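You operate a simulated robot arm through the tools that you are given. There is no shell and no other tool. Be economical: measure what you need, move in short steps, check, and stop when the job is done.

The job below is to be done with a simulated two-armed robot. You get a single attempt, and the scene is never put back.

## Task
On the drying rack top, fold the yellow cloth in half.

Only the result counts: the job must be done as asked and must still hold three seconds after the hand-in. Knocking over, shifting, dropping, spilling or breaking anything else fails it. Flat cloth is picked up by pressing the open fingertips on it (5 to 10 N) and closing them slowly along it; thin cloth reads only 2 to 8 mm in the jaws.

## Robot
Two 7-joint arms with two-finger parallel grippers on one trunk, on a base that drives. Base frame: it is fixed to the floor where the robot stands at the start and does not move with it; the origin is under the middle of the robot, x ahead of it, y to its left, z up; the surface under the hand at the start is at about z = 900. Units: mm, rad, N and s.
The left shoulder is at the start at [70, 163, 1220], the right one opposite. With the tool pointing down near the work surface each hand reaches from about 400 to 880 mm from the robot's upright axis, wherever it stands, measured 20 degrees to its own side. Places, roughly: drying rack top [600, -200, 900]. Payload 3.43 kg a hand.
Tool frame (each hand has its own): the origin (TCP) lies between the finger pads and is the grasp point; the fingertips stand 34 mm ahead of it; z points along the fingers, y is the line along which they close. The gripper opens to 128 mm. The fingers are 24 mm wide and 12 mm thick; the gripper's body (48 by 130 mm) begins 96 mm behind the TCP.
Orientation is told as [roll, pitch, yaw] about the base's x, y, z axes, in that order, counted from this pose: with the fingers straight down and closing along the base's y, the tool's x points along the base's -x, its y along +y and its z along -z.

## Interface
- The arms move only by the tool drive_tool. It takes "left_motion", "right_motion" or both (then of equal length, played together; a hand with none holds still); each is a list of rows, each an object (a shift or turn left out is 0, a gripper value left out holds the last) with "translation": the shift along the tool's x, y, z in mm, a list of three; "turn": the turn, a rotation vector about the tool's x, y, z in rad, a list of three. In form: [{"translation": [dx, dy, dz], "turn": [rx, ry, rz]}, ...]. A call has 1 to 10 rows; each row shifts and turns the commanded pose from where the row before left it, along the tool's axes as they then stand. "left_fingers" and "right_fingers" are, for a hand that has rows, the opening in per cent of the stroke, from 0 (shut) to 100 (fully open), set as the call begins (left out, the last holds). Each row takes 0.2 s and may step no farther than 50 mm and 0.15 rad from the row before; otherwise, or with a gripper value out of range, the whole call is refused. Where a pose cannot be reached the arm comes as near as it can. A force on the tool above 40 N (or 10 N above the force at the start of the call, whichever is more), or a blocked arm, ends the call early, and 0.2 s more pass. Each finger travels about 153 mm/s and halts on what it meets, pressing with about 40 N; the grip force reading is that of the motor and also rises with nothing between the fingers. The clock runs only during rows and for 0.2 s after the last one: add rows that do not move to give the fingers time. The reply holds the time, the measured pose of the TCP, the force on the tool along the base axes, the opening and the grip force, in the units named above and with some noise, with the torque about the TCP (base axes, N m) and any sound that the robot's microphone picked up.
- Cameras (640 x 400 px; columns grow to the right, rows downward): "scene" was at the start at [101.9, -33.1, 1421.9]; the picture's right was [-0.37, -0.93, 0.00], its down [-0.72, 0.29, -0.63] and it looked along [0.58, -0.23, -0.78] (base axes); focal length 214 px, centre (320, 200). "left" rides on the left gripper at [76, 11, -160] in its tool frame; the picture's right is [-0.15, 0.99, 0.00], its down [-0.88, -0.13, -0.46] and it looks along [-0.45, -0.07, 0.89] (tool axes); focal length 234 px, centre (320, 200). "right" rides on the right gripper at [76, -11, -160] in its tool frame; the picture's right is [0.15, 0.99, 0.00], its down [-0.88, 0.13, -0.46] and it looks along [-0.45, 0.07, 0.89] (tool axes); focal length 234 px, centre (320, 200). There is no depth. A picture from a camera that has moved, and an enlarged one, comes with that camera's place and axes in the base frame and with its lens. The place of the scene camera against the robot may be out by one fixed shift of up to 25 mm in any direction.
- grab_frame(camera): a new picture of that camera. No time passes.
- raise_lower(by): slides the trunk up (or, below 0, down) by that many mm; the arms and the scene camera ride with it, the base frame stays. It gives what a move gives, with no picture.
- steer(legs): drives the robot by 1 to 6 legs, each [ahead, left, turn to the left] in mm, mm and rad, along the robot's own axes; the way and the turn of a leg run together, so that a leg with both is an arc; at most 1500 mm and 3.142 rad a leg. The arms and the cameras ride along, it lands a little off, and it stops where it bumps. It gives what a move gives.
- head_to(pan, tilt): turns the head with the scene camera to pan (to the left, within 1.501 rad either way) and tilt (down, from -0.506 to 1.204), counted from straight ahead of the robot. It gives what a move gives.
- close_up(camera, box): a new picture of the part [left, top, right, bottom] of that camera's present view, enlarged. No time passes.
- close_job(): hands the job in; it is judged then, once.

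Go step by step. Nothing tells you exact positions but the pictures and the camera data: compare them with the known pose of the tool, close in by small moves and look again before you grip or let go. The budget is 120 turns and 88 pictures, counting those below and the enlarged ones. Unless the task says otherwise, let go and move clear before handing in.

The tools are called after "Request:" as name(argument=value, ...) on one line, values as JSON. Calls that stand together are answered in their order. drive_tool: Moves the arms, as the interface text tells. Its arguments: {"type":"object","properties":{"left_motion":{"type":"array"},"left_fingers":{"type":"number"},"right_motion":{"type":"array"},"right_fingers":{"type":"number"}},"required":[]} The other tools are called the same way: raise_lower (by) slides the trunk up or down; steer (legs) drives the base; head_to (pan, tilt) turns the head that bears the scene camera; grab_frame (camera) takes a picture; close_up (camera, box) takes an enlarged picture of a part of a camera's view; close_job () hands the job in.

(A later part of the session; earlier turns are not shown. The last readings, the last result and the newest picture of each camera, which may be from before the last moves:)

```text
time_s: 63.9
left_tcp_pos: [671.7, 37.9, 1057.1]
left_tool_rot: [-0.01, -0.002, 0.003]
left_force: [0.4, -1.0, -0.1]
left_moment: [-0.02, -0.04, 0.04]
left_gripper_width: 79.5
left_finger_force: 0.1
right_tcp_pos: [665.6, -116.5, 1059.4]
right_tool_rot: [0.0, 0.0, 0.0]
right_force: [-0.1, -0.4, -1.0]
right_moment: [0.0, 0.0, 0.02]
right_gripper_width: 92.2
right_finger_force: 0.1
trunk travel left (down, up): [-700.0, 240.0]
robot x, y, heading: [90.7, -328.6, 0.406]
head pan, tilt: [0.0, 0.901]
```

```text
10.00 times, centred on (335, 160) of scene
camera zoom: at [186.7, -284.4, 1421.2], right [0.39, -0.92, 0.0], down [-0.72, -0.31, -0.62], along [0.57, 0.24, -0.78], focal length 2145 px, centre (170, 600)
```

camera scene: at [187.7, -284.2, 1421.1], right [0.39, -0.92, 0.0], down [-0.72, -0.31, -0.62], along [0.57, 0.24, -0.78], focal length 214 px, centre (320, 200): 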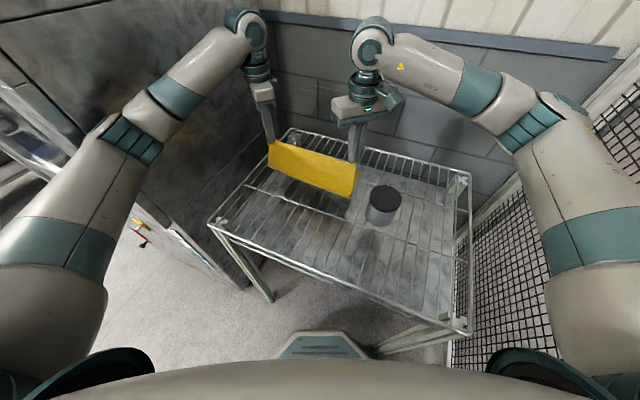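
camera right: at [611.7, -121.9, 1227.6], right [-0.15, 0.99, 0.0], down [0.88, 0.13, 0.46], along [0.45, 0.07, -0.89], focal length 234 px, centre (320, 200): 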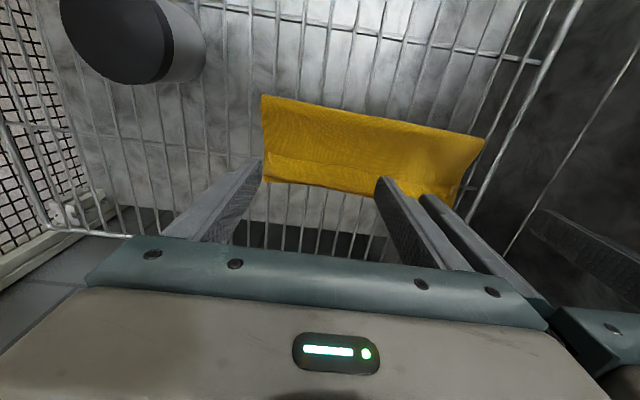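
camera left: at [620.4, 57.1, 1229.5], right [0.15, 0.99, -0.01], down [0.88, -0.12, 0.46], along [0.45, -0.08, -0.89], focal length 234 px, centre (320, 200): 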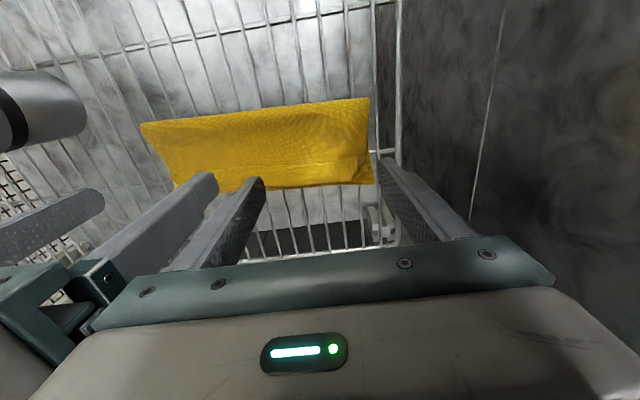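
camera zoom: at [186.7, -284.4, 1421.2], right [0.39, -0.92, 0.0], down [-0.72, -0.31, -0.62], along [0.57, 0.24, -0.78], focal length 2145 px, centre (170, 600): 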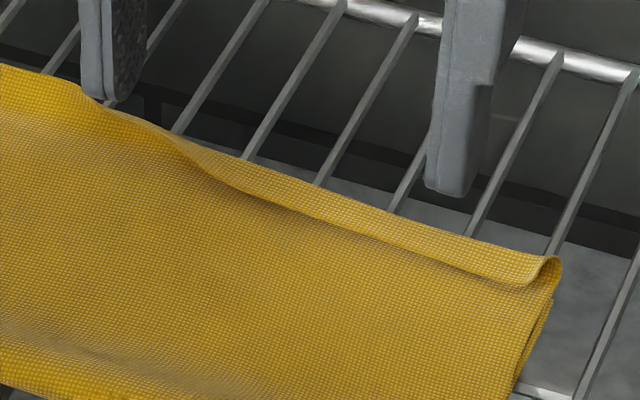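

It's clearly a remaining ~18 mm hem on the right third (free edge x≈759). I sweep again there with the right fingers, further forward.

Request:
drive_tool(right_motion=[{"translation": [-36, -6, 0]}, {"translation": [-36, -6, 0]}, {"translation": [0, 0, 40]}, {"translation": [0, 0, 40]}, {"translation": [0, 0, 30]}, {"translation": [0, 0, 8]}, {}, {}], right_fingers=56)

Request:
close_up(camera="right", box=[200, 60, 480, 260])

```text
time_s: 65.7
left_tcp_pos: [672.7, 37.3, 1056.9]
left_tool_rot: [-0.009, -0.004, 0.001]
left_force: [-0.4, -1.0, -0.3]
left_moment: [0.02, -0.03, -0.01]
left_gripper_width: 79.6
left_finger_force: 0.0
right_tcp_pos: [738.2, -129.6, 940.2]
right_tool_rot: [0.0, 0.0, 0.001]
right_force: [0.4, 0.7, 0.7]
right_moment: [-0.03, 0.02, 0.05]
right_gripper_width: 71.8
right_finger_force: 0.1
trunk travel left (down, up): [-700.0, 240.0]
robot x, y, heading: [92.2, -330.3, 0.402]
head pan, tilt: [0.0, 0.901]
```

```text
2.00 times, centred on (340, 160) of right
camera zoom: at [661.2, -140.5, 1098.9], right [-0.15, 0.99, 0.0], down [0.88, 0.13, 0.46], along [0.45, 0.07, -0.89], focal length 468 px, centre (280, 280)
```

zoom: 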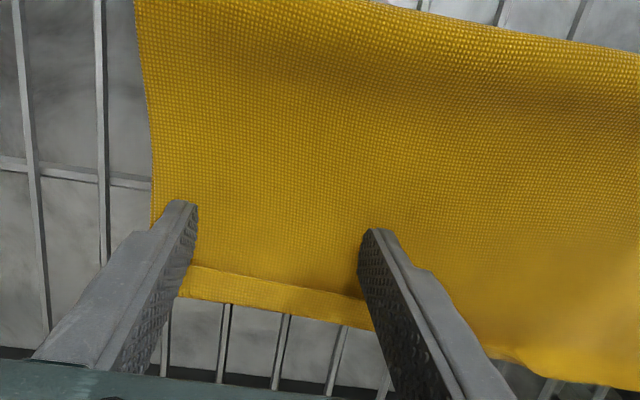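

Request:
drive_tool(right_motion=[{"translation": [0, 0, 2]}, {"translation": [-6, 0, 0]}, {"translation": [-6, 0, 0]}, {"translation": [-6, 0, 0]}, {"translation": [-6, 0, 0]}, {"translation": [-6, 0, 0]}, {"translation": [-6, 0, 0]}, {"translation": [-6, 0, 0]}, {"translation": [-6, 0, 0]}, {}])

Request:
close_up(camera="right", box=[200, 60, 480, 260])

Request:
close_up(camera="scene", box=[270, 130, 370, 210])

```text
time_s: 67.9
left_tcp_pos: [672.9, 37.9, 1057.3]
left_tool_rot: [-0.009, -0.004, 0.001]
left_force: [-0.4, 0.2, -0.1]
left_moment: [-0.01, 0.02, 0.0]
left_gripper_width: 79.4
left_finger_force: 0.1
right_tcp_pos: [784.9, -128.1, 938.2]
right_tool_rot: [-0.001, 0.0, 0.002]
right_force: [-0.2, 0.6, 0.9]
right_moment: [-0.05, 0.01, -0.01]
right_gripper_width: 71.5
right_finger_force: 0.1
trunk travel left (down, up): [-700.0, 240.0]
robot x, y, heading: [90.3, -327.3, 0.407]
head pan, tilt: [0.0, 0.901]
```

```text
2.00 times, centred on (340, 160) of right
camera zoom: at [707.9, -139.5, 1096.3], right [-0.15, 0.99, 0.0], down [0.88, 0.13, 0.46], along [0.45, 0.07, -0.89], focal length 468 px, centre (280, 280)
```

zoom: 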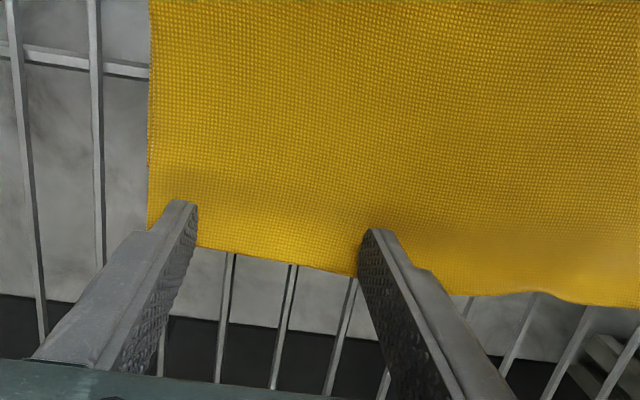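

```text
5.00 times, centred on (320, 170) of scene
camera zoom: at [187.0, -284.6, 1421.2], right [0.39, -0.92, 0.0], down [-0.72, -0.31, -0.62], along [0.57, 0.24, -0.78], focal length 1072 px, centre (320, 350)
```

zoom: 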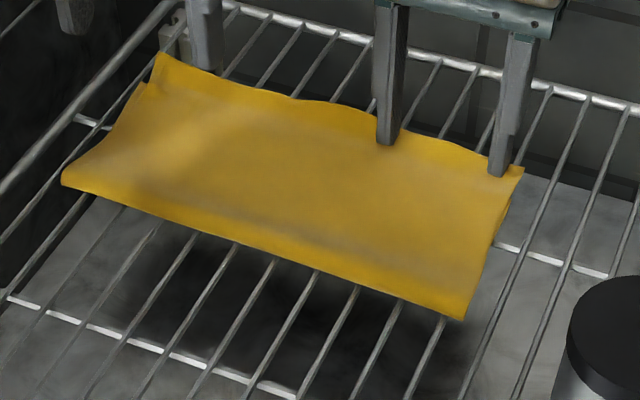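

The hem is fully unfolded now. I lift clear and measure how the two edges line up.

Request:
drive_tool(right_motion=[{"translation": [0, 0, -15]}, {"translation": [0, 0, -40]}, {"translation": [0, 0, -45]}, {"translation": [40, 0, -20]}, {"translation": [45, 0, 0]}, {"translation": [45, 0, 0]}, {}, {}])

Request:
grab_frame(camera="right")

Request:
grab_frame(camera="left")

Request:
close_up(camera="scene", box=[270, 130, 370, 210])

```text
time_s: 69.7
left_tcp_pos: [672.9, 38.4, 1057.0]
left_tool_rot: [-0.011, -0.004, 0.0]
left_force: [0.7, 0.1, -0.3]
left_moment: [0.0, 0.01, -0.01]
left_gripper_width: 79.4
left_finger_force: 0.0
right_tcp_pos: [653.9, -126.6, 1057.0]
right_tool_rot: [0.0, 0.001, 0.0]
right_force: [0.0, 0.6, -0.2]
right_moment: [0.02, -0.04, 0.01]
right_gripper_width: 71.7
right_finger_force: 0.1
trunk travel left (down, up): [-700.0, 240.0]
robot x, y, heading: [90.5, -328.2, 0.408]
head pan, tilt: [0.0, 0.901]
```

```text
25 pictures are left
camera right: at [577.6, -140.0, 1215.4], right [-0.15, 0.99, 0.0], down [0.88, 0.13, 0.46], along [0.45, 0.07, -0.89], focal length 234 px, centre (320, 200)
```

right: 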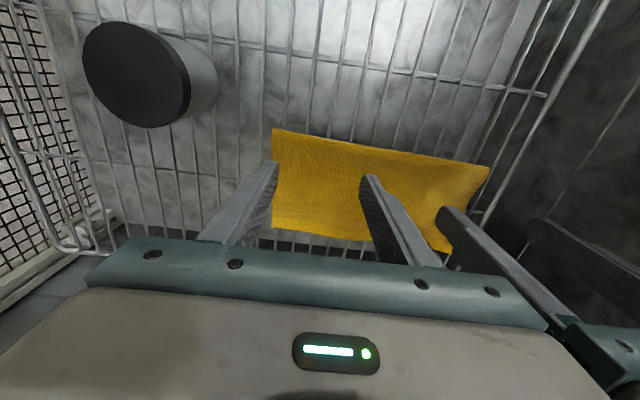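

```text
24 pictures are left
camera left: at [595.3, 51.4, 1216.6], right [0.15, 0.99, -0.01], down [0.88, -0.13, 0.46], along [0.45, -0.08, -0.89], focal length 234 px, centre (320, 200)
```

left: 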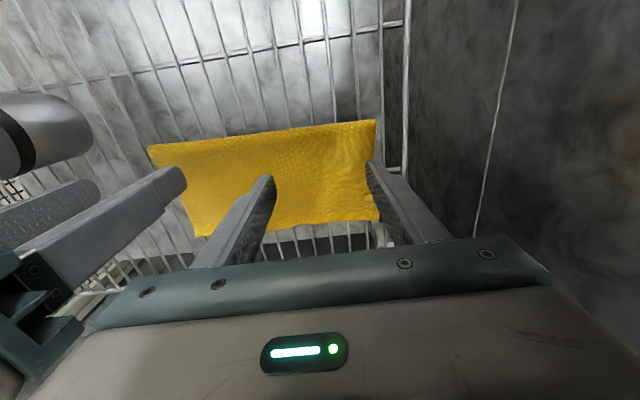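

```text
5.00 times, centred on (320, 170) of scene
camera zoom: at [187.0, -284.5, 1421.2], right [0.39, -0.92, 0.0], down [-0.72, -0.31, -0.62], along [0.57, 0.24, -0.78], focal length 1072 px, centre (320, 350)
```

zoom: 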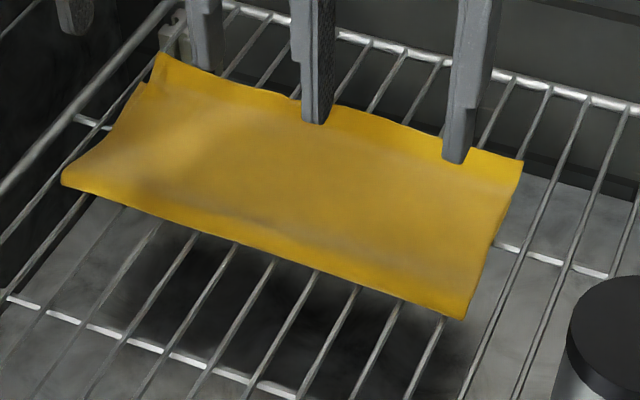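

The layers lie flat, but the top edge (x≈793–799) overhangs the bottom edge (≈757–771) by ~30–35 mm. I'll re-pinch this overhanging single layer at both ends, roll the fold back ~17 mm, and lay it again; first I hover over the grip points.

Request:
drive_tool(right_motion=[{"translation": [-41.7, -12.2, 0]}, {"translation": [-41.7, -12.2, 0]}, {"translation": [-41.7, -12.2, 0]}, {"translation": [0, 0, 40]}, {"translation": [0, 0, 40]}, {"translation": [0, 0, 25]}, {}, {}, {}], left_motion=[{"translation": [-37.4, 12.2, 0]}, {"translation": [-37.4, 12.2, 0]}, {"translation": [-37.4, 12.2, 0]}, {"translation": [0, 0, 40]}, {"translation": [0, 0, 40]}, {"translation": [0, 0, 25]}, {}, {}, {}], right_fingers=15, left_fingers=15)

Request:
close_up(camera="right", box=[220, 100, 420, 260])

Request:
close_up(camera="left", box=[220, 100, 420, 260])

```text
time_s: 71.7
left_tcp_pos: [785.4, 76.8, 952.2]
left_tool_rot: [-0.011, -0.005, 0.0]
left_force: [0.2, 0.0, 0.3]
left_moment: [0.04, -0.04, 0.03]
left_gripper_width: 19.1
left_finger_force: 0.1
right_tcp_pos: [777.5, -167.7, 950.8]
right_tool_rot: [-0.001, -0.001, 0.0]
right_force: [-0.2, 0.3, -0.9]
right_moment: [-0.02, 0.02, 0.0]
right_gripper_width: 19.3
right_finger_force: 0.0
trunk travel left (down, up): [-700.0, 240.0]
robot x, y, heading: [87.1, -328.5, 0.403]
head pan, tilt: [0.0, 0.901]
```

```text
2.50 times, centred on (320, 180) of right
camera zoom: at [701.5, -179.0, 1110.0], right [-0.15, 0.99, 0.0], down [0.88, 0.13, 0.46], along [0.45, 0.07, -0.89], focal length 585 px, centre (320, 250)
```

zoom: 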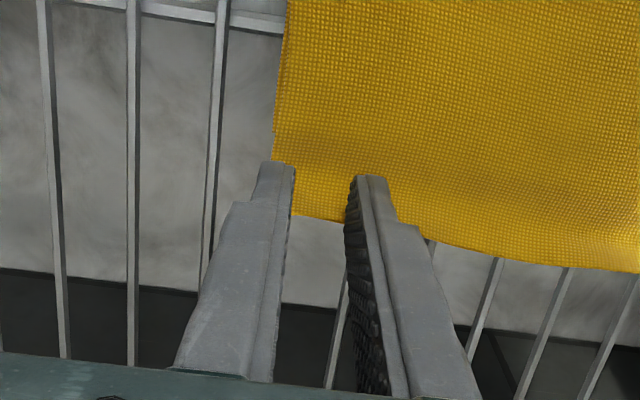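

```text
2.50 times, centred on (320, 180) of left
camera zoom: at [708.9, 89.2, 1111.1], right [0.15, 0.99, -0.01], down [0.88, -0.12, 0.46], along [0.45, -0.08, -0.89], focal length 585 px, centre (320, 250)
```

zoom: 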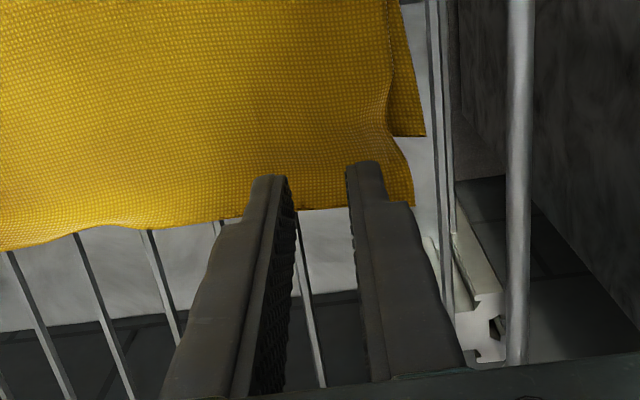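

Left is well placed over two wires (61 and 91). I shift the right hand 33 mm in +y to sit over wires −149/−120 as well, then lower to near contact.

Request:
drive_tool(right_motion=[{"translation": [0, 17, 0]}, {"translation": [0, 16, 0]}, {"translation": [0, 0, 6]}, {"translation": [0, 0, 6]}, {}, {}], left_motion=[{}, {}, {"translation": [0, 0, 7]}, {"translation": [0, 0, 6]}, {}, {}])

Request:
drive_tool(right_motion=[{"translation": [0, 0, 1.5]}, {}, {}], left_motion=[{"translation": [0, 0, 1.5]}, {}, {}])

```text
time_s: 73.1
left_tcp_pos: [784.9, 75.6, 940.3]
left_tool_rot: [-0.01, -0.002, 0.001]
left_force: [0.3, 0.6, 0.9]
left_moment: [-0.01, 0.01, 0.03]
left_gripper_width: 19.4
left_finger_force: 0.1
right_tcp_pos: [778.7, -130.4, 940.4]
right_tool_rot: [-0.001, 0.002, 0.0]
right_force: [-0.3, -0.6, 0.0]
right_moment: [0.01, -0.02, 0.01]
right_gripper_width: 19.3
right_finger_force: 0.0
trunk travel left (down, up): [-700.0, 240.0]
robot x, y, heading: [91.2, -330.4, 0.402]
head pan, tilt: [0.0, 0.901]
```

```text
time_s: 73.9
left_tcp_pos: [784.9, 73.8, 938.6]
left_tool_rot: [-0.012, -0.002, 0.0]
left_force: [0.4, 0.1, 0.0]
left_moment: [0.01, -0.01, -0.04]
left_gripper_width: 19.4
left_finger_force: 0.1
right_tcp_pos: [780.1, -132.0, 939.2]
right_tool_rot: [-0.001, 0.0, -0.001]
right_force: [-1.3, -0.1, 0.0]
right_moment: [0.0, 0.0, -0.01]
right_gripper_width: 19.2
right_finger_force: 0.0
trunk travel left (down, up): [-700.0, 240.0]
robot x, y, heading: [92.9, -326.7, 0.406]
head pan, tilt: [0.0, 0.901]
```

Request:
drive_tool(right_motion=[{"translation": [0, -2, 1.5]}, {}, {}], left_motion=[{"translation": [0, 2, 1.5]}, {}, {}])

Request:
drive_tool(right_motion=[{"translation": [0, 0, 0.8]}, {}, {}], left_motion=[{"translation": [0, 0, 0.8]}, {}, {}])

```text
time_s: 74.7
left_tcp_pos: [785.5, 75.8, 938.4]
left_tool_rot: [-0.01, -0.005, 0.0]
left_force: [0.9, -0.1, 0.3]
left_moment: [-0.02, -0.02, 0.03]
left_gripper_width: 19.3
left_finger_force: 0.0
right_tcp_pos: [778.4, -133.2, 937.8]
right_tool_rot: [0.0, -0.001, 0.001]
right_force: [0.2, 0.3, 0.0]
right_moment: [-0.02, 0.0, 0.0]
right_gripper_width: 19.1
right_finger_force: 0.0
trunk travel left (down, up): [-700.0, 240.0]
robot x, y, heading: [92.1, -329.5, 0.403]
head pan, tilt: [0.0, 0.901]
```

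```text
time_s: 75.5
left_tcp_pos: [786.0, 76.5, 935.9]
left_tool_rot: [-0.009, -0.002, 0.001]
left_force: [-0.1, 0.7, -0.3]
left_moment: [-0.02, -0.01, 0.0]
left_gripper_width: 19.1
left_finger_force: 0.0
right_tcp_pos: [780.2, -133.1, 936.8]
right_tool_rot: [0.0, 0.0, 0.0]
right_force: [0.2, 0.0, -0.8]
right_moment: [0.0, -0.01, 0.03]
right_gripper_width: 19.4
right_finger_force: 0.0
trunk travel left (down, up): [-700.0, 240.0]
robot x, y, heading: [93.9, -327.4, 0.405]
head pan, tilt: [0.0, 0.901]
```

Request:
drive_tool(right_motion=[{"translation": [0, 0, 0.8]}, {}, {}], left_motion=[{"translation": [0, 0, 0.8]}, {}, {}])

Request:
drive_tool(right_motion=[{"translation": [0, 0, 0.8]}, {}, {}], left_motion=[{"translation": [0, 0, 0.8]}, {}, {}])

```text
time_s: 76.3
left_tcp_pos: [785.9, 77.3, 935.3]
left_tool_rot: [-0.011, -0.002, 0.002]
left_force: [-0.2, -0.5, 0.7]
left_moment: [0.01, 0.05, 0.02]
left_gripper_width: 19.4
left_finger_force: 0.1
right_tcp_pos: [780.0, -134.4, 935.9]
right_tool_rot: [-0.001, 0.0, -0.001]
right_force: [-0.8, -0.5, 0.3]
right_moment: [-0.04, -0.02, 0.02]
right_gripper_width: 19.3
right_finger_force: 0.1
trunk travel left (down, up): [-700.0, 240.0]
robot x, y, heading: [92.2, -328.4, 0.405]
head pan, tilt: [0.0, 0.901]
```

```text
time_s: 77.1
left_tcp_pos: [784.8, 76.0, 935.1]
left_tool_rot: [-0.011, -0.003, 0.0]
left_force: [1.1, -0.5, 2.9]
left_moment: [0.05, 0.01, -0.03]
left_gripper_width: 19.2
left_finger_force: 0.1
right_tcp_pos: [779.3, -133.9, 935.3]
right_tool_rot: [0.001, 0.0, 0.001]
right_force: [-0.3, 0.7, 1.1]
right_moment: [-0.03, -0.03, -0.02]
right_gripper_width: 19.2
right_finger_force: 0.1
trunk travel left (down, up): [-700.0, 240.0]
robot x, y, heading: [89.2, -328.7, 0.407]
head pan, tilt: [0.0, 0.901]
```

Contact begins; I add ~0.5 mm, then close in small steps.

Request:
drive_tool(right_motion=[{"translation": [0, 0, 0.8]}, {}, {}], left_motion=[{"translation": [0, 0, 0.6]}, {}, {}])

Request:
drive_tool(right_motion=[{}, {}], left_motion=[{}, {}], right_fingers=12, left_fingers=12)

```text
time_s: 77.9
left_tcp_pos: [784.5, 76.3, 935.0]
left_tool_rot: [-0.012, -0.004, 0.0]
left_force: [0.1, 1.4, 5.4]
left_moment: [0.13, 0.04, -0.03]
left_gripper_width: 19.6
left_finger_force: 0.8
right_tcp_pos: [779.2, -134.1, 935.6]
right_tool_rot: [-0.001, 0.0, 0.0]
right_force: [-0.2, -0.3, 3.6]
right_moment: [-0.01, -0.03, -0.01]
right_gripper_width: 19.1
right_finger_force: 0.0
trunk travel left (down, up): [-700.0, 240.0]
robot x, y, heading: [88.8, -323.7, 0.407]
head pan, tilt: [0.0, 0.901]
```

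```text
time_s: 78.5
left_tcp_pos: [785.8, 76.2, 934.8]
left_tool_rot: [-0.009, -0.004, -0.001]
left_force: [0.6, -0.1, 5.1]
left_moment: [0.1, 0.01, 0.01]
left_gripper_width: 15.1
left_finger_force: 0.2
right_tcp_pos: [778.6, -133.9, 935.3]
right_tool_rot: [0.0, 0.001, 0.001]
right_force: [-0.7, 0.2, 2.5]
right_moment: [0.0, -0.03, -0.02]
right_gripper_width: 15.2
right_finger_force: 0.0
trunk travel left (down, up): [-700.0, 240.0]
robot x, y, heading: [89.8, -331.4, 0.407]
head pan, tilt: [0.0, 0.901]
```

I level the left hand (1/100 rad) and press slightly more on both, continuing to close.

Request:
drive_tool(right_motion=[{"translation": [0, 0, 0.6]}, {}], left_motion=[{"translation": [0, 0, 0.5], "turn": [-0.01, 0, 0]}, {}])

Request:
drive_tool(right_motion=[{}, {}], left_motion=[{}, {}], right_fingers=9, left_fingers=9)

Request:
close_up(camera="right", box=[260, 130, 380, 220])

Request:
close_up(camera="left", box=[260, 130, 380, 220])

```text
time_s: 79.1
left_tcp_pos: [785.4, 74.7, 934.9]
left_tool_rot: [0.0, -0.002, -0.001]
left_force: [-0.1, -1.0, 8.2]
left_moment: [0.03, 0.07, 0.01]
left_gripper_width: 15.1
left_finger_force: 0.0
right_tcp_pos: [780.2, -133.0, 935.4]
right_tool_rot: [0.001, 0.0, -0.001]
right_force: [0.3, 0.1, 1.3]
right_moment: [0.01, 0.01, -0.02]
right_gripper_width: 14.9
right_finger_force: 0.0
trunk travel left (down, up): [-700.0, 240.0]
robot x, y, heading: [92.9, -330.3, 0.407]
head pan, tilt: [0.0, 0.901]
```

```text
time_s: 79.7
left_tcp_pos: [784.8, 75.9, 935.1]
left_tool_rot: [0.0, -0.004, 0.001]
left_force: [0.4, 0.4, 9.4]
left_moment: [0.09, 0.0, 0.02]
left_gripper_width: 11.0
left_finger_force: 0.0
right_tcp_pos: [778.9, -133.7, 934.7]
right_tool_rot: [0.001, -0.002, 0.001]
right_force: [-0.5, -1.0, 1.2]
right_moment: [-0.02, 0.0, 0.02]
right_gripper_width: 11.4
right_finger_force: 0.0
trunk travel left (down, up): [-700.0, 240.0]
robot x, y, heading: [90.6, -329.3, 0.403]
head pan, tilt: [0.0, 0.901]
```

```text
4.44 times, centred on (320, 175) of right
camera zoom: at [702.9, -146.1, 1093.6], right [-0.15, 0.99, 0.0], down [0.88, 0.13, 0.46], along [0.45, 0.07, -0.89], focal length 1041 px, centre (320, 311)
```

zoom: 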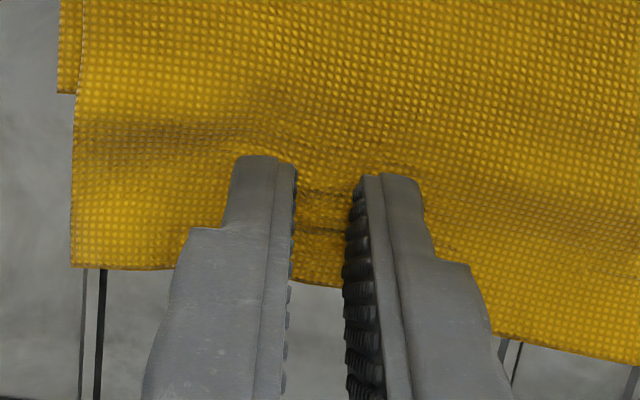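

```text
4.44 times, centred on (320, 175) of left
camera zoom: at [708.0, 87.4, 1094.2], right [0.15, 0.99, 0.0], down [0.88, -0.13, 0.46], along [0.45, -0.07, -0.89], focal length 1041 px, centre (320, 311)
```

zoom: 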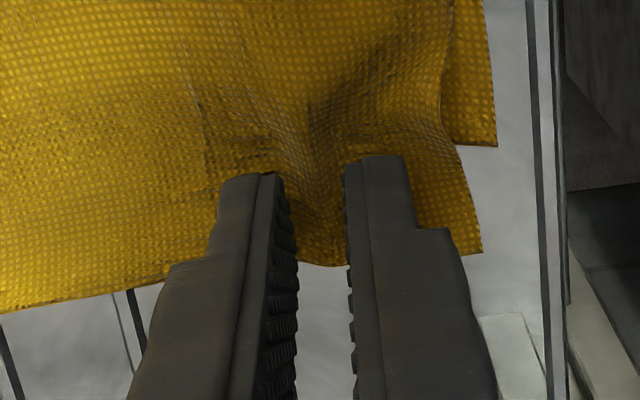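

Left bunches well; the right needs more pressure. I finish the left and reopen the right a bit to press again.

Request:
drive_tool(left_motion=[{}, {}], left_fingers=6, right_motion=[{}, {}], right_fingers=17)

Request:
drive_tool(left_motion=[{}, {}], left_fingers=3, right_motion=[{"translation": [0, 0, 0.5]}, {}])

Request:
drive_tool(left_motion=[{}, {}], left_fingers=0, right_motion=[{"translation": [0, 0, 0.4]}, {}])

```text
time_s: 80.3
left_tcp_pos: [785.5, 75.9, 935.9]
left_tool_rot: [0.0, -0.006, 0.0]
left_force: [-0.4, -0.9, 9.2]
left_moment: [0.04, 0.04, 0.0]
left_gripper_width: 7.2
left_finger_force: 0.1
right_tcp_pos: [779.4, -135.3, 934.9]
right_tool_rot: [0.0, -0.001, 0.0]
right_force: [0.0, 0.1, 0.6]
right_moment: [-0.02, 0.02, -0.02]
right_gripper_width: 21.4
right_finger_force: 0.1
trunk travel left (down, up): [-700.0, 240.0]
robot x, y, heading: [88.1, -331.0, 0.406]
head pan, tilt: [0.0, 0.901]
```

```text
time_s: 80.9
left_tcp_pos: [784.3, 76.5, 936.0]
left_tool_rot: [0.0, -0.004, 0.0]
left_force: [0.8, 0.3, 8.5]
left_moment: [0.03, 0.04, 0.0]
left_gripper_width: 3.6
left_finger_force: 0.0
right_tcp_pos: [779.9, -133.2, 936.1]
right_tool_rot: [0.003, -0.002, -0.001]
right_force: [-0.4, -0.8, 5.2]
right_moment: [0.01, 0.0, 0.02]
right_gripper_width: 21.6
right_finger_force: 0.0
trunk travel left (down, up): [-700.0, 240.0]
robot x, y, heading: [88.1, -329.7, 0.403]
head pan, tilt: [0.0, 0.901]
```

```text
time_s: 81.5
left_tcp_pos: [785.6, 76.6, 935.1]
left_tool_rot: [0.002, -0.004, 0.0]
left_force: [0.6, -0.1, 9.4]
left_moment: [0.06, 0.0, -0.02]
left_gripper_width: 1.6
left_finger_force: 35.9
right_tcp_pos: [777.8, -134.0, 936.3]
right_tool_rot: [0.003, -0.002, 0.001]
right_force: [1.5, 0.9, 7.6]
right_moment: [-0.03, -0.07, 0.05]
right_gripper_width: 21.6
right_finger_force: 0.0
trunk travel left (down, up): [-700.0, 240.0]
robot x, y, heading: [88.6, -328.5, 0.405]
head pan, tilt: [0.0, 0.901]
```

Left holds (1.6 mm). I press the right a little more and close it in steps.

Request:
drive_tool(right_motion=[{"translation": [0, 0, 0.6]}, {}])

Request:
drive_tool(right_motion=[{}, {}], right_fingers=14)

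Request:
drive_tool(right_motion=[{}, {}], right_fingers=11)

```text
time_s: 82.1
left_tcp_pos: [785.0, 76.0, 935.4]
left_tool_rot: [0.001, -0.003, 0.001]
left_force: [0.7, 0.4, 6.3]
left_moment: [0.04, -0.01, -0.02]
left_gripper_width: 1.2
left_finger_force: 35.9
right_tcp_pos: [778.3, -133.3, 935.4]
right_tool_rot: [0.001, -0.005, -0.001]
right_force: [2.0, 1.0, 14.3]
right_moment: [-0.12, -0.17, 0.05]
right_gripper_width: 21.4
right_finger_force: 0.2
trunk travel left (down, up): [-700.0, 240.0]
robot x, y, heading: [86.9, -329.6, 0.407]
head pan, tilt: [0.0, 0.901]
```

```text
time_s: 82.7
left_tcp_pos: [784.0, 76.3, 934.5]
left_tool_rot: [-0.001, -0.004, 0.0]
left_force: [0.5, -0.7, 4.3]
left_moment: [0.0, 0.0, 0.01]
left_gripper_width: 1.5
left_finger_force: 36.4
right_tcp_pos: [777.6, -134.0, 933.9]
right_tool_rot: [0.0, -0.002, 0.0]
right_force: [0.4, 1.9, 18.8]
right_moment: [-0.07, -0.13, 0.03]
right_gripper_width: 17.0
right_finger_force: 0.0
trunk travel left (down, up): [-700.0, 240.0]
robot x, y, heading: [87.2, -328.5, 0.403]
head pan, tilt: [0.0, 0.901]
```

```text
time_s: 83.3
left_tcp_pos: [784.2, 74.2, 935.3]
left_tool_rot: [-0.001, -0.003, 0.001]
left_force: [-0.6, -2.7, 1.4]
left_moment: [-0.08, -0.01, 0.02]
left_gripper_width: 1.4
left_finger_force: 36.1
right_tcp_pos: [778.4, -134.3, 933.8]
right_tool_rot: [0.003, -0.002, 0.001]
right_force: [0.2, 3.7, 21.8]
right_moment: [-0.02, -0.07, 0.02]
right_gripper_width: 13.5
right_finger_force: 0.1
trunk travel left (down, up): [-700.0, 240.0]
robot x, y, heading: [88.3, -328.9, 0.405]
head pan, tilt: [0.0, 0.901]
```

Request:
drive_tool(right_motion=[{}, {}], right_fingers=8)

Request:
drive_tool(right_motion=[{}, {}], right_fingers=5)

Request:
drive_tool(right_motion=[{}, {}], right_fingers=2)

Request:
drive_tool(right_motion=[{}, {}], right_fingers=0)

```text
time_s: 83.9
left_tcp_pos: [784.2, 75.7, 935.8]
left_tool_rot: [-0.001, -0.006, 0.001]
left_force: [-0.3, -3.5, 0.6]
left_moment: [-0.14, 0.01, -0.01]
left_gripper_width: 1.5
left_finger_force: 36.3
right_tcp_pos: [778.7, -133.2, 934.7]
right_tool_rot: [0.002, -0.002, -0.001]
right_force: [0.6, 5.1, 23.1]
right_moment: [0.09, -0.14, 0.01]
right_gripper_width: 10.4
right_finger_force: 0.1
trunk travel left (down, up): [-700.0, 240.0]
robot x, y, heading: [88.4, -335.1, 0.405]
head pan, tilt: [0.0, 0.901]
```

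```text
time_s: 84.5
left_tcp_pos: [784.8, 75.8, 935.2]
left_tool_rot: [-0.001, -0.005, 0.0]
left_force: [-0.2, -6.2, -0.1]
left_moment: [-0.14, 0.01, 0.03]
left_gripper_width: 1.5
left_finger_force: 36.3
right_tcp_pos: [778.1, -133.5, 934.6]
right_tool_rot: [0.001, -0.003, 0.0]
right_force: [1.4, 6.0, 23.5]
right_moment: [0.14, -0.15, -0.03]
right_gripper_width: 7.4
right_finger_force: 1.8
trunk travel left (down, up): [-700.0, 240.0]
robot x, y, heading: [91.4, -330.1, 0.404]
head pan, tilt: [0.0, 0.901]
```

```text
time_s: 85.1
left_tcp_pos: [783.2, 76.0, 935.7]
left_tool_rot: [0.001, -0.004, -0.002]
left_force: [-0.1, -6.9, 0.4]
left_moment: [-0.26, 0.04, 0.01]
left_gripper_width: 1.4
left_finger_force: 36.0
right_tcp_pos: [777.5, -134.1, 935.0]
right_tool_rot: [0.001, 0.0, 0.0]
right_force: [0.3, 8.2, 24.2]
right_moment: [0.2, -0.11, -0.04]
right_gripper_width: 5.5
right_finger_force: 2.6
trunk travel left (down, up): [-700.0, 240.0]
robot x, y, heading: [92.0, -331.3, 0.407]
head pan, tilt: [0.0, 0.901]
```

```text
time_s: 85.7
left_tcp_pos: [784.3, 74.8, 936.2]
left_tool_rot: [-0.001, -0.005, 0.0]
left_force: [-0.9, -9.3, 0.0]
left_moment: [-0.33, 0.04, 0.05]
left_gripper_width: 1.1
left_finger_force: 36.4
right_tcp_pos: [777.6, -134.7, 935.1]
right_tool_rot: [0.002, -0.003, 0.0]
right_force: [1.4, 9.8, 24.3]
right_moment: [0.3, -0.12, -0.01]
right_gripper_width: 1.7
right_finger_force: 36.8
trunk travel left (down, up): [-700.0, 240.0]
robot x, y, heading: [89.8, -331.1, 0.4]
head pan, tilt: [0.0, 0.901]
```

Both grips hold now. I lift and carry the edge back up over the bend (to x≈620, ~130 mm high) so the fold line can re-form further back.

Request:
drive_tool(right_motion=[{"translation": [0, 2, -8]}, {"translation": [0, 1, -10]}, {"translation": [10, 0, -20]}, {"translation": [20, 0, -22]}, {"translation": [30, 0, -25]}, {"translation": [35, 0, -20]}, {"translation": [35, 0, -15]}, {"translation": [28, 0, -8]}, {}, {}], left_motion=[{"translation": [0, -2, -8]}, {"translation": [0, -1, -10]}, {"translation": [10, 0, -20]}, {"translation": [20, 0, -22]}, {"translation": [30, 0, -25]}, {"translation": [35, 0, -20]}, {"translation": [35, 0, -15]}, {"translation": [28, 0, -8]}, {}, {}])

Request:
close_up(camera="scene", box=[220, 90, 420, 250])

```text
time_s: 87.9
left_tcp_pos: [627.4, 75.8, 1063.7]
left_tool_rot: [-0.002, -0.002, -0.001]
left_force: [0.9, -1.9, -0.1]
left_moment: [-0.07, -0.04, -0.01]
left_gripper_width: 1.7
left_finger_force: 36.2
right_tcp_pos: [623.3, -130.2, 1059.7]
right_tool_rot: [-0.001, -0.001, 0.001]
right_force: [-0.7, 3.0, 0.0]
right_moment: [0.06, -0.02, -0.05]
right_gripper_width: 1.7
right_finger_force: 36.6
trunk travel left (down, up): [-700.0, 240.0]
robot x, y, heading: [84.8, -331.0, 0.409]
head pan, tilt: [0.0, 0.901]
```

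```text
2.50 times, centred on (320, 170) of scene
camera zoom: at [186.6, -284.3, 1421.3], right [0.39, -0.92, 0.0], down [-0.72, -0.31, -0.62], along [0.57, 0.24, -0.78], focal length 536 px, centre (320, 275)
```

zoom: 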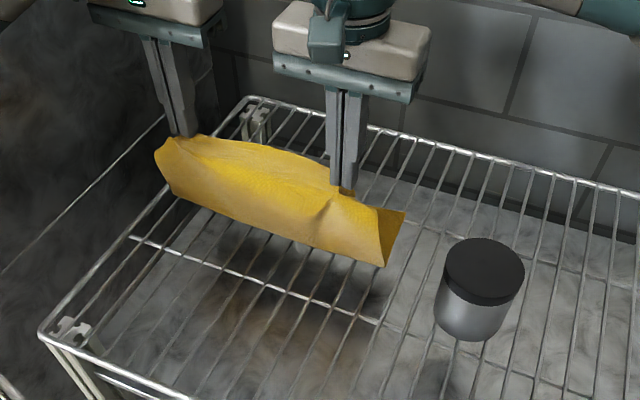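

Both grips hold, but the lower layer was drawn back to ≈726; the bend should therefore be near x≈590. I move both hands another 35 mm back at constant height and look.

Request:
drive_tool(right_motion=[{"translation": [12, 0, 0]}, {"translation": [12, 0, 0]}, {"translation": [10, 0, 0]}, {}, {}], left_motion=[{"translation": [12, 0, 0]}, {"translation": [12, 0, 0]}, {"translation": [12, 0, 0]}, {}, {}])

Request:
grab_frame(camera="right")

Request:
grab_frame(camera="left")

Request:
close_up(camera="scene", box=[220, 90, 420, 250])

```text
time_s: 89.1
left_tcp_pos: [600.1, 58.0, 1061.4]
left_tool_rot: [0.006, 0.003, -0.009]
left_force: [0.4, 0.2, -0.1]
left_moment: [-0.01, -0.02, -0.01]
left_gripper_width: 1.7
left_finger_force: 36.2
right_tcp_pos: [594.1, -140.4, 1058.5]
right_tool_rot: [0.011, 0.004, -0.002]
right_force: [-0.4, 0.5, 0.6]
right_moment: [0.0, 0.0, -0.02]
right_gripper_width: 1.8
right_finger_force: 36.4
trunk travel left (down, up): [-700.0, 240.0]
robot x, y, heading: [88.5, -328.6, 0.401]
head pan, tilt: [0.0, 0.901]
```

```text
17 pictures are left
camera right: at [519.1, -154.6, 1217.5], right [-0.14, 0.99, 0.01], down [0.88, 0.12, 0.45], along [0.45, 0.07, -0.89], focal length 234 px, centre (320, 200)
```

right: 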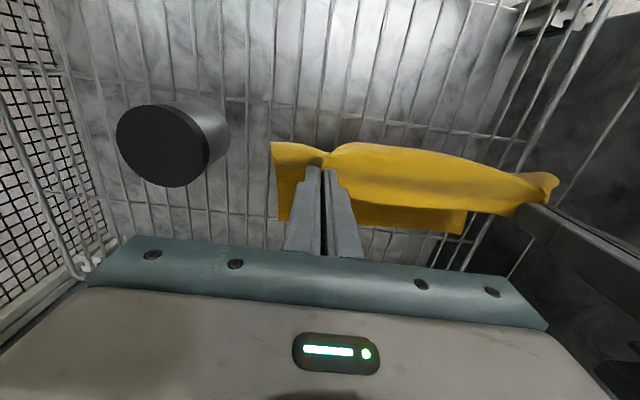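

```text
16 pictures are left
camera left: at [524.3, 69.3, 1221.0], right [0.16, 0.99, 0.01], down [0.88, -0.14, 0.45], along [0.45, -0.06, -0.89], focal length 234 px, centre (320, 200)
```

left: 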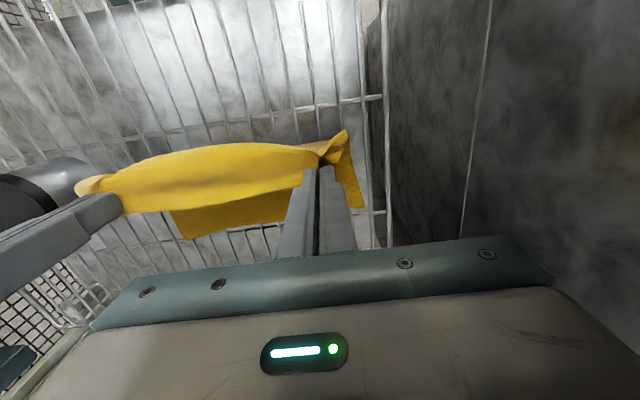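

```text
2.50 times, centred on (320, 170) of scene
camera zoom: at [194.9, -298.3, 1420.6], right [0.39, -0.92, -0.01], down [-0.72, -0.3, -0.62], along [0.57, 0.25, -0.78], focal length 536 px, centre (320, 275)
```

zoom: 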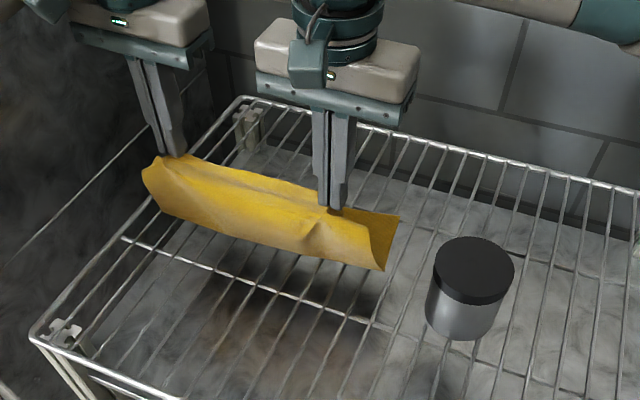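

The lower layer's far corners now read (727,−190) and (709,115), so the bend should be ≈590 right and ≈573 left. I wait for the sway to settle while moving the left hand 25 mm further back.

Request:
drive_tool(right_motion=[{}, {}, {}, {}], left_motion=[{"translation": [13, 0, 0]}, {"translation": [12, 0, 0]}, {}, {}])

Request:
drive_tool(right_motion=[{}, {}, {}])

```text
time_s: 90.3
left_tcp_pos: [578.3, 37.5, 1065.0]
left_tool_rot: [0.004, 0.001, -0.044]
left_force: [-0.2, -0.9, -0.4]
left_moment: [0.06, -0.05, -0.02]
left_gripper_width: 1.7
left_finger_force: 36.0
right_tcp_pos: [592.2, -153.3, 1064.5]
right_tool_rot: [0.012, -0.001, -0.016]
right_force: [0.0, 0.1, 0.9]
right_moment: [-0.01, -0.07, 0.01]
right_gripper_width: 1.8
right_finger_force: 35.8
trunk travel left (down, up): [-700.0, 240.0]
robot x, y, heading: [91.1, -332.8, 0.388]
head pan, tilt: [0.0, 0.901]
stopped in row 4 (left hand): the arm was blocked; the commanded pose is now the measured one
```

```text
time_s: 91.1
left_tcp_pos: [579.9, 39.3, 1063.1]
left_tool_rot: [0.01, 0.005, -0.035]
left_force: [-0.3, 0.8, -0.4]
left_moment: [-0.04, 0.0, 0.02]
left_gripper_width: 1.8
left_finger_force: 36.6
right_tcp_pos: [594.3, -151.8, 1060.6]
right_tool_rot: [0.015, 0.005, -0.012]
right_force: [0.2, 0.0, -0.9]
right_moment: [0.01, 0.02, 0.03]
right_gripper_width: 1.6
right_finger_force: 36.7
trunk travel left (down, up): [-700.0, 240.0]
robot x, y, heading: [89.6, -327.9, 0.394]
head pan, tilt: [0.0, 0.901]
```

The left elbow evidently touched the oven side, so I go no further back. I move both hands forward now, and re-measure mid-way.

Request:
drive_tool(right_motion=[{"translation": [-12, 0, 0]}, {"translation": [-12, 0, 0]}, {"translation": [-12, 0, 2]}, {"translation": [-12, 0, 3]}, {}, {}], left_motion=[{"translation": [-13, 2, 0]}, {"translation": [-13, 2, 0]}, {"translation": [-12, 2, 2]}, {"translation": [-12, 2, 3]}, {}, {}])

Request:
grab_frame(camera="right")

Request:
grab_frame(camera="left")

```text
time_s: 92.5
left_tcp_pos: [625.2, 67.6, 1054.8]
left_tool_rot: [-0.005, -0.001, -0.026]
left_force: [0.2, -1.5, 0.6]
left_moment: [-0.06, -0.04, 0.02]
left_gripper_width: 1.8
left_finger_force: 36.7
right_tcp_pos: [638.6, -136.3, 1054.2]
right_tool_rot: [-0.001, -0.001, -0.011]
right_force: [0.3, 2.9, 0.2]
right_moment: [0.03, -0.01, 0.0]
right_gripper_width: 1.6
right_finger_force: 36.7
trunk travel left (down, up): [-700.0, 240.0]
robot x, y, heading: [95.9, -331.9, 0.398]
head pan, tilt: [0.0, 0.901]
```

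```text
14 pictures are left
camera right: at [562.0, -147.9, 1212.8], right [-0.14, 0.99, 0.0], down [0.88, 0.12, 0.46], along [0.45, 0.06, -0.89], focal length 234 px, centre (320, 200)
```

right: 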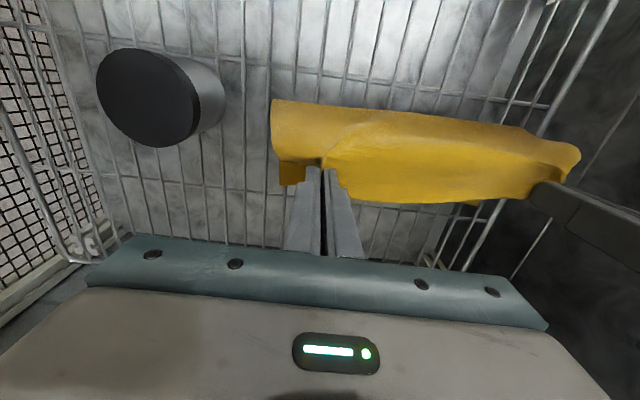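

```text
13 pictures are left
camera left: at [548.2, 81.2, 1214.2], right [0.17, 0.99, -0.01], down [0.88, -0.15, 0.46], along [0.45, -0.08, -0.89], focal length 234 px, centre (320, 200)
```

left: 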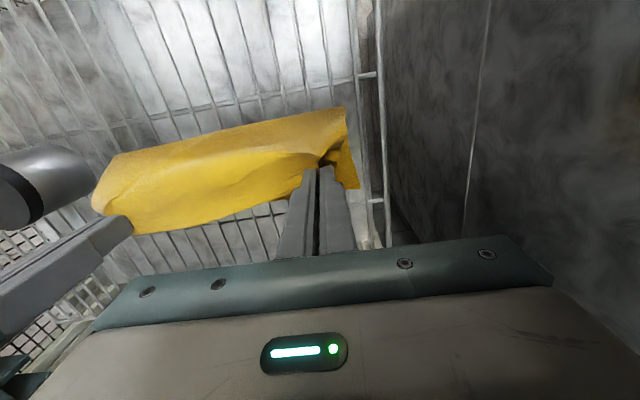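

The bend is now near x≈590 and the lower far edge at ≈703 (right) / 696 (left). I lay the upper edge down over it (right grip to x≈687, left ≈682).

Request:
drive_tool(right_motion=[{"translation": [-9.7, 0.8, 10]}, {"translation": [-9.7, 0.8, 18]}, {"translation": [-9.7, 0.8, 24]}, {"translation": [-9.7, 0.8, 27]}, {"translation": [-9.7, 0.8, 23]}, {}, {}, {}], left_motion=[{"translation": [-11.4, 1.3, 10]}, {"translation": [-11.4, 1.3, 18]}, {"translation": [-11.4, 1.3, 24]}, {"translation": [-11.4, 1.3, 27]}, {"translation": [-11.4, 1.3, 23]}, {}, {}, {}])

Request:
grab_frame(camera="right")

Request:
grab_frame(camera="left")

```text
time_s: 94.3
left_tcp_pos: [681.5, 72.6, 953.8]
left_tool_rot: [-0.006, 0.001, -0.027]
left_force: [0.4, -3.1, -0.5]
left_moment: [-0.09, -0.02, -0.01]
left_gripper_width: 1.6
left_finger_force: 35.8
right_tcp_pos: [687.5, -131.7, 952.4]
right_tool_rot: [-0.001, 0.001, -0.011]
right_force: [-1.1, 2.8, 0.6]
right_moment: [0.04, 0.03, -0.02]
right_gripper_width: 1.8
right_finger_force: 36.5
trunk travel left (down, up): [-700.0, 240.0]
robot x, y, heading: [90.7, -329.5, 0.397]
head pan, tilt: [0.0, 0.901]
```

```text
12 pictures are left
camera right: at [610.7, -143.5, 1110.5], right [-0.14, 0.99, 0.0], down [0.88, 0.12, 0.46], along [0.45, 0.06, -0.89], focal length 234 px, centre (320, 200)
```

right: 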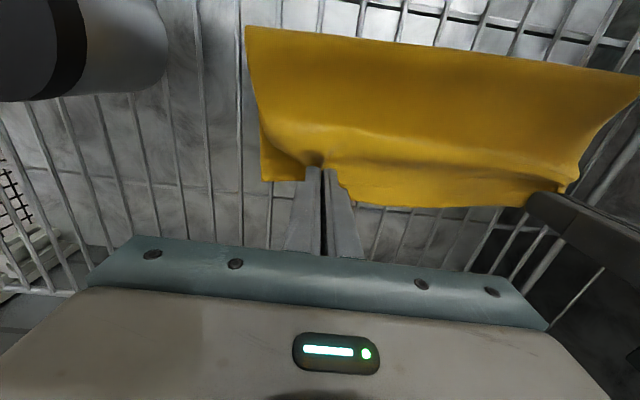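

```text
11 pictures are left
camera left: at [605.2, 86.4, 1113.0], right [0.17, 0.99, -0.01], down [0.88, -0.15, 0.46], along [0.45, -0.08, -0.89], focal length 234 px, centre (320, 200)
```

left: 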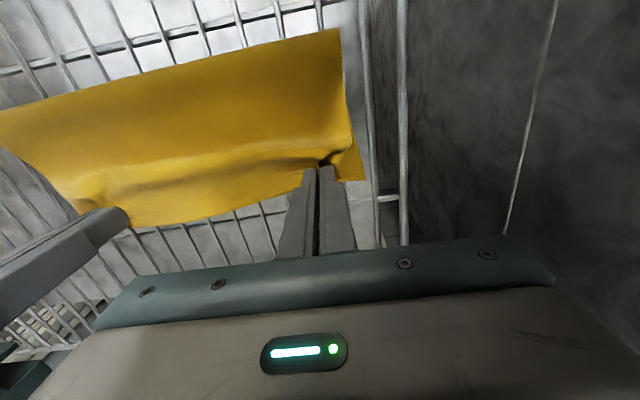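

The overlay is now right: bottom corners (704,−187)/(697,112) and the upper edge within a few mm, fold near x≈580. I lower 8 mm, release slowly and lift away.

Request:
drive_tool(right_motion=[{"translation": [0, 0, 8]}, {}, {}], left_motion=[{"translation": [0, 0, 8]}, {}, {}])

Request:
drive_tool(right_motion=[{}, {}], left_motion=[{}, {}], right_fingers=5, left_fingers=5)

Request:
drive_tool(right_motion=[{}, {}], left_motion=[{}, {}], right_fingers=15, left_fingers=15)

Request:
drive_tool(right_motion=[{"translation": [0, 0, -15]}, {"translation": [0, 0, -35]}, {"translation": [0, 0, -40]}, {"translation": [0, 0, -20]}, {}, {}], left_motion=[{"translation": [0, 0, -15]}, {"translation": [0, 0, -35]}, {"translation": [0, 0, -40]}, {"translation": [0, 0, -20]}, {}, {}])

Request:
close_up(camera="scene", box=[250, 130, 370, 220])

Request:
close_up(camera="right", box=[240, 60, 560, 260])

```text
time_s: 95.1
left_tcp_pos: [680.9, 71.6, 945.2]
left_tool_rot: [-0.006, 0.0, -0.028]
left_force: [0.3, -1.6, -0.4]
left_moment: [-0.06, -0.01, 0.06]
left_gripper_width: 1.8
left_finger_force: 36.4
right_tcp_pos: [686.6, -132.5, 943.3]
right_tool_rot: [0.0, 0.001, -0.011]
right_force: [0.6, 2.8, -0.1]
right_moment: [0.03, 0.01, 0.0]
right_gripper_width: 1.8
right_finger_force: 36.3
trunk travel left (down, up): [-700.0, 240.0]
robot x, y, heading: [89.9, -328.9, 0.394]
head pan, tilt: [0.0, 0.901]
```

```text
time_s: 95.7
left_tcp_pos: [681.5, 71.7, 946.1]
left_tool_rot: [-0.005, 0.0, -0.027]
left_force: [0.5, -0.1, -0.6]
left_moment: [0.05, 0.0, -0.02]
left_gripper_width: 6.3
left_finger_force: 0.1
right_tcp_pos: [687.8, -132.1, 944.6]
right_tool_rot: [0.001, 0.0, -0.011]
right_force: [0.8, 0.2, 0.1]
right_moment: [0.01, 0.01, 0.0]
right_gripper_width: 6.4
right_finger_force: 0.0
trunk travel left (down, up): [-700.0, 240.0]
robot x, y, heading: [93.8, -329.1, 0.396]
head pan, tilt: [0.0, 0.901]
```

```text
time_s: 96.3
left_tcp_pos: [682.1, 71.6, 944.9]
left_tool_rot: [-0.004, 0.0, -0.025]
left_force: [-0.3, -0.1, 0.3]
left_moment: [0.03, -0.03, -0.03]
left_gripper_width: 19.1
left_finger_force: 0.0
right_tcp_pos: [687.4, -132.0, 943.7]
right_tool_rot: [0.0, 0.0, -0.009]
right_force: [-1.0, -0.6, -0.5]
right_moment: [-0.01, -0.03, 0.01]
right_gripper_width: 19.2
right_finger_force: 0.1
trunk travel left (down, up): [-700.0, 240.0]
robot x, y, heading: [89.9, -330.2, 0.399]
head pan, tilt: [0.0, 0.901]
```

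```text
time_s: 97.7
left_tcp_pos: [681.9, 71.4, 1054.0]
left_tool_rot: [-0.006, 0.0, -0.027]
left_force: [-0.5, -0.2, 0.0]
left_moment: [0.03, -0.02, -0.01]
left_gripper_width: 19.3
left_finger_force: 0.1
right_tcp_pos: [687.3, -133.2, 1056.8]
right_tool_rot: [-0.001, 0.0, -0.012]
right_force: [-0.3, -0.2, 0.5]
right_moment: [-0.04, 0.02, -0.01]
right_gripper_width: 18.8
right_finger_force: 0.1
trunk travel left (down, up): [-700.0, 240.0]
robot x, y, heading: [90.8, -329.1, 0.396]
head pan, tilt: [0.0, 0.901]
```

```text
4.44 times, centred on (310, 175) of scene
camera zoom: at [187.4, -286.2, 1421.3], right [0.39, -0.92, 0.0], down [-0.72, -0.3, -0.62], along [0.57, 0.24, -0.78], focal length 953 px, centre (364, 311)
```

zoom: 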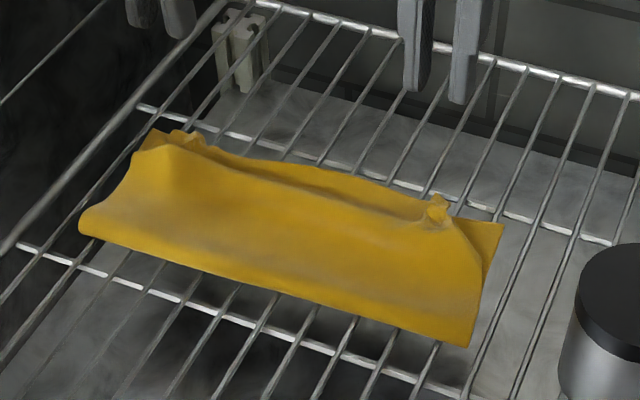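

```text
2.00 times, centred on (400, 160) of right
camera zoom: at [610.9, -144.3, 1215.1], right [-0.14, 0.99, 0.0], down [0.88, 0.12, 0.46], along [0.45, 0.06, -0.89], focal length 468 px, centre (160, 280)
```

zoom: 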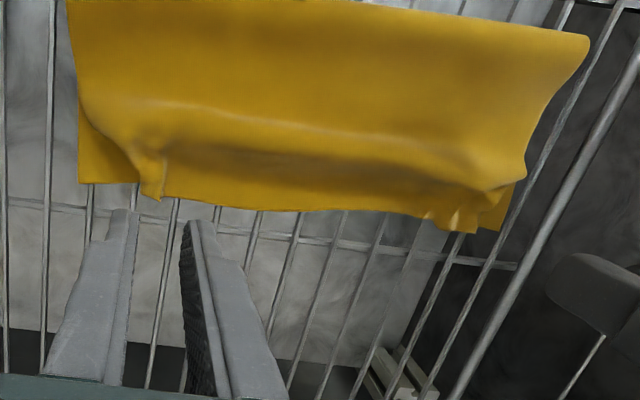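

Released, but the corners beyond the grip nubs have tucked under and there is a slack ridge. I re-pinch the standing nubs (still beneath the jaws) and re-lay with an approach from beyond, so the corners land outward.

Request:
drive_tool(right_motion=[{"translation": [-2, -4, 40]}, {"translation": [0, 0, 40]}, {"translation": [0, 0, 25]}, {"translation": [0, 0, 9]}, {}, {}, {}], left_motion=[{"translation": [-2, -3, 40]}, {"translation": [0, 0, 40]}, {"translation": [0, 0, 24]}, {"translation": [0, 0, 8]}, {}, {}, {}], right_fingers=20, left_fingers=20)

Request:
close_up(camera="right", box=[220, 80, 620, 260])

```text
time_s: 99.3
left_tcp_pos: [681.9, 68.6, 942.6]
left_tool_rot: [-0.004, 0.0, -0.026]
left_force: [-1.2, 1.0, 0.1]
left_moment: [0.0, 0.0, 0.01]
left_gripper_width: 25.8
left_finger_force: 0.0
right_tcp_pos: [689.3, -135.4, 940.1]
right_tool_rot: [-0.001, 0.001, -0.011]
right_force: [-0.6, -0.6, 0.2]
right_moment: [0.01, -0.01, -0.02]
right_gripper_width: 25.5
right_finger_force: 0.0
trunk travel left (down, up): [-700.0, 240.0]
robot x, y, heading: [91.1, -329.6, 0.395]
head pan, tilt: [0.0, 0.901]
```

```text
1.60 times, centred on (420, 170) of right
camera zoom: at [612.3, -146.9, 1099.0], right [-0.14, 0.99, 0.0], down [0.88, 0.12, 0.46], along [0.45, 0.06, -0.89], focal length 375 px, centre (160, 248)
```

zoom: 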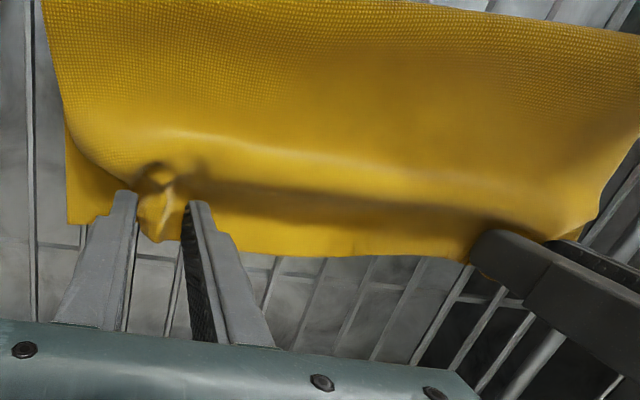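

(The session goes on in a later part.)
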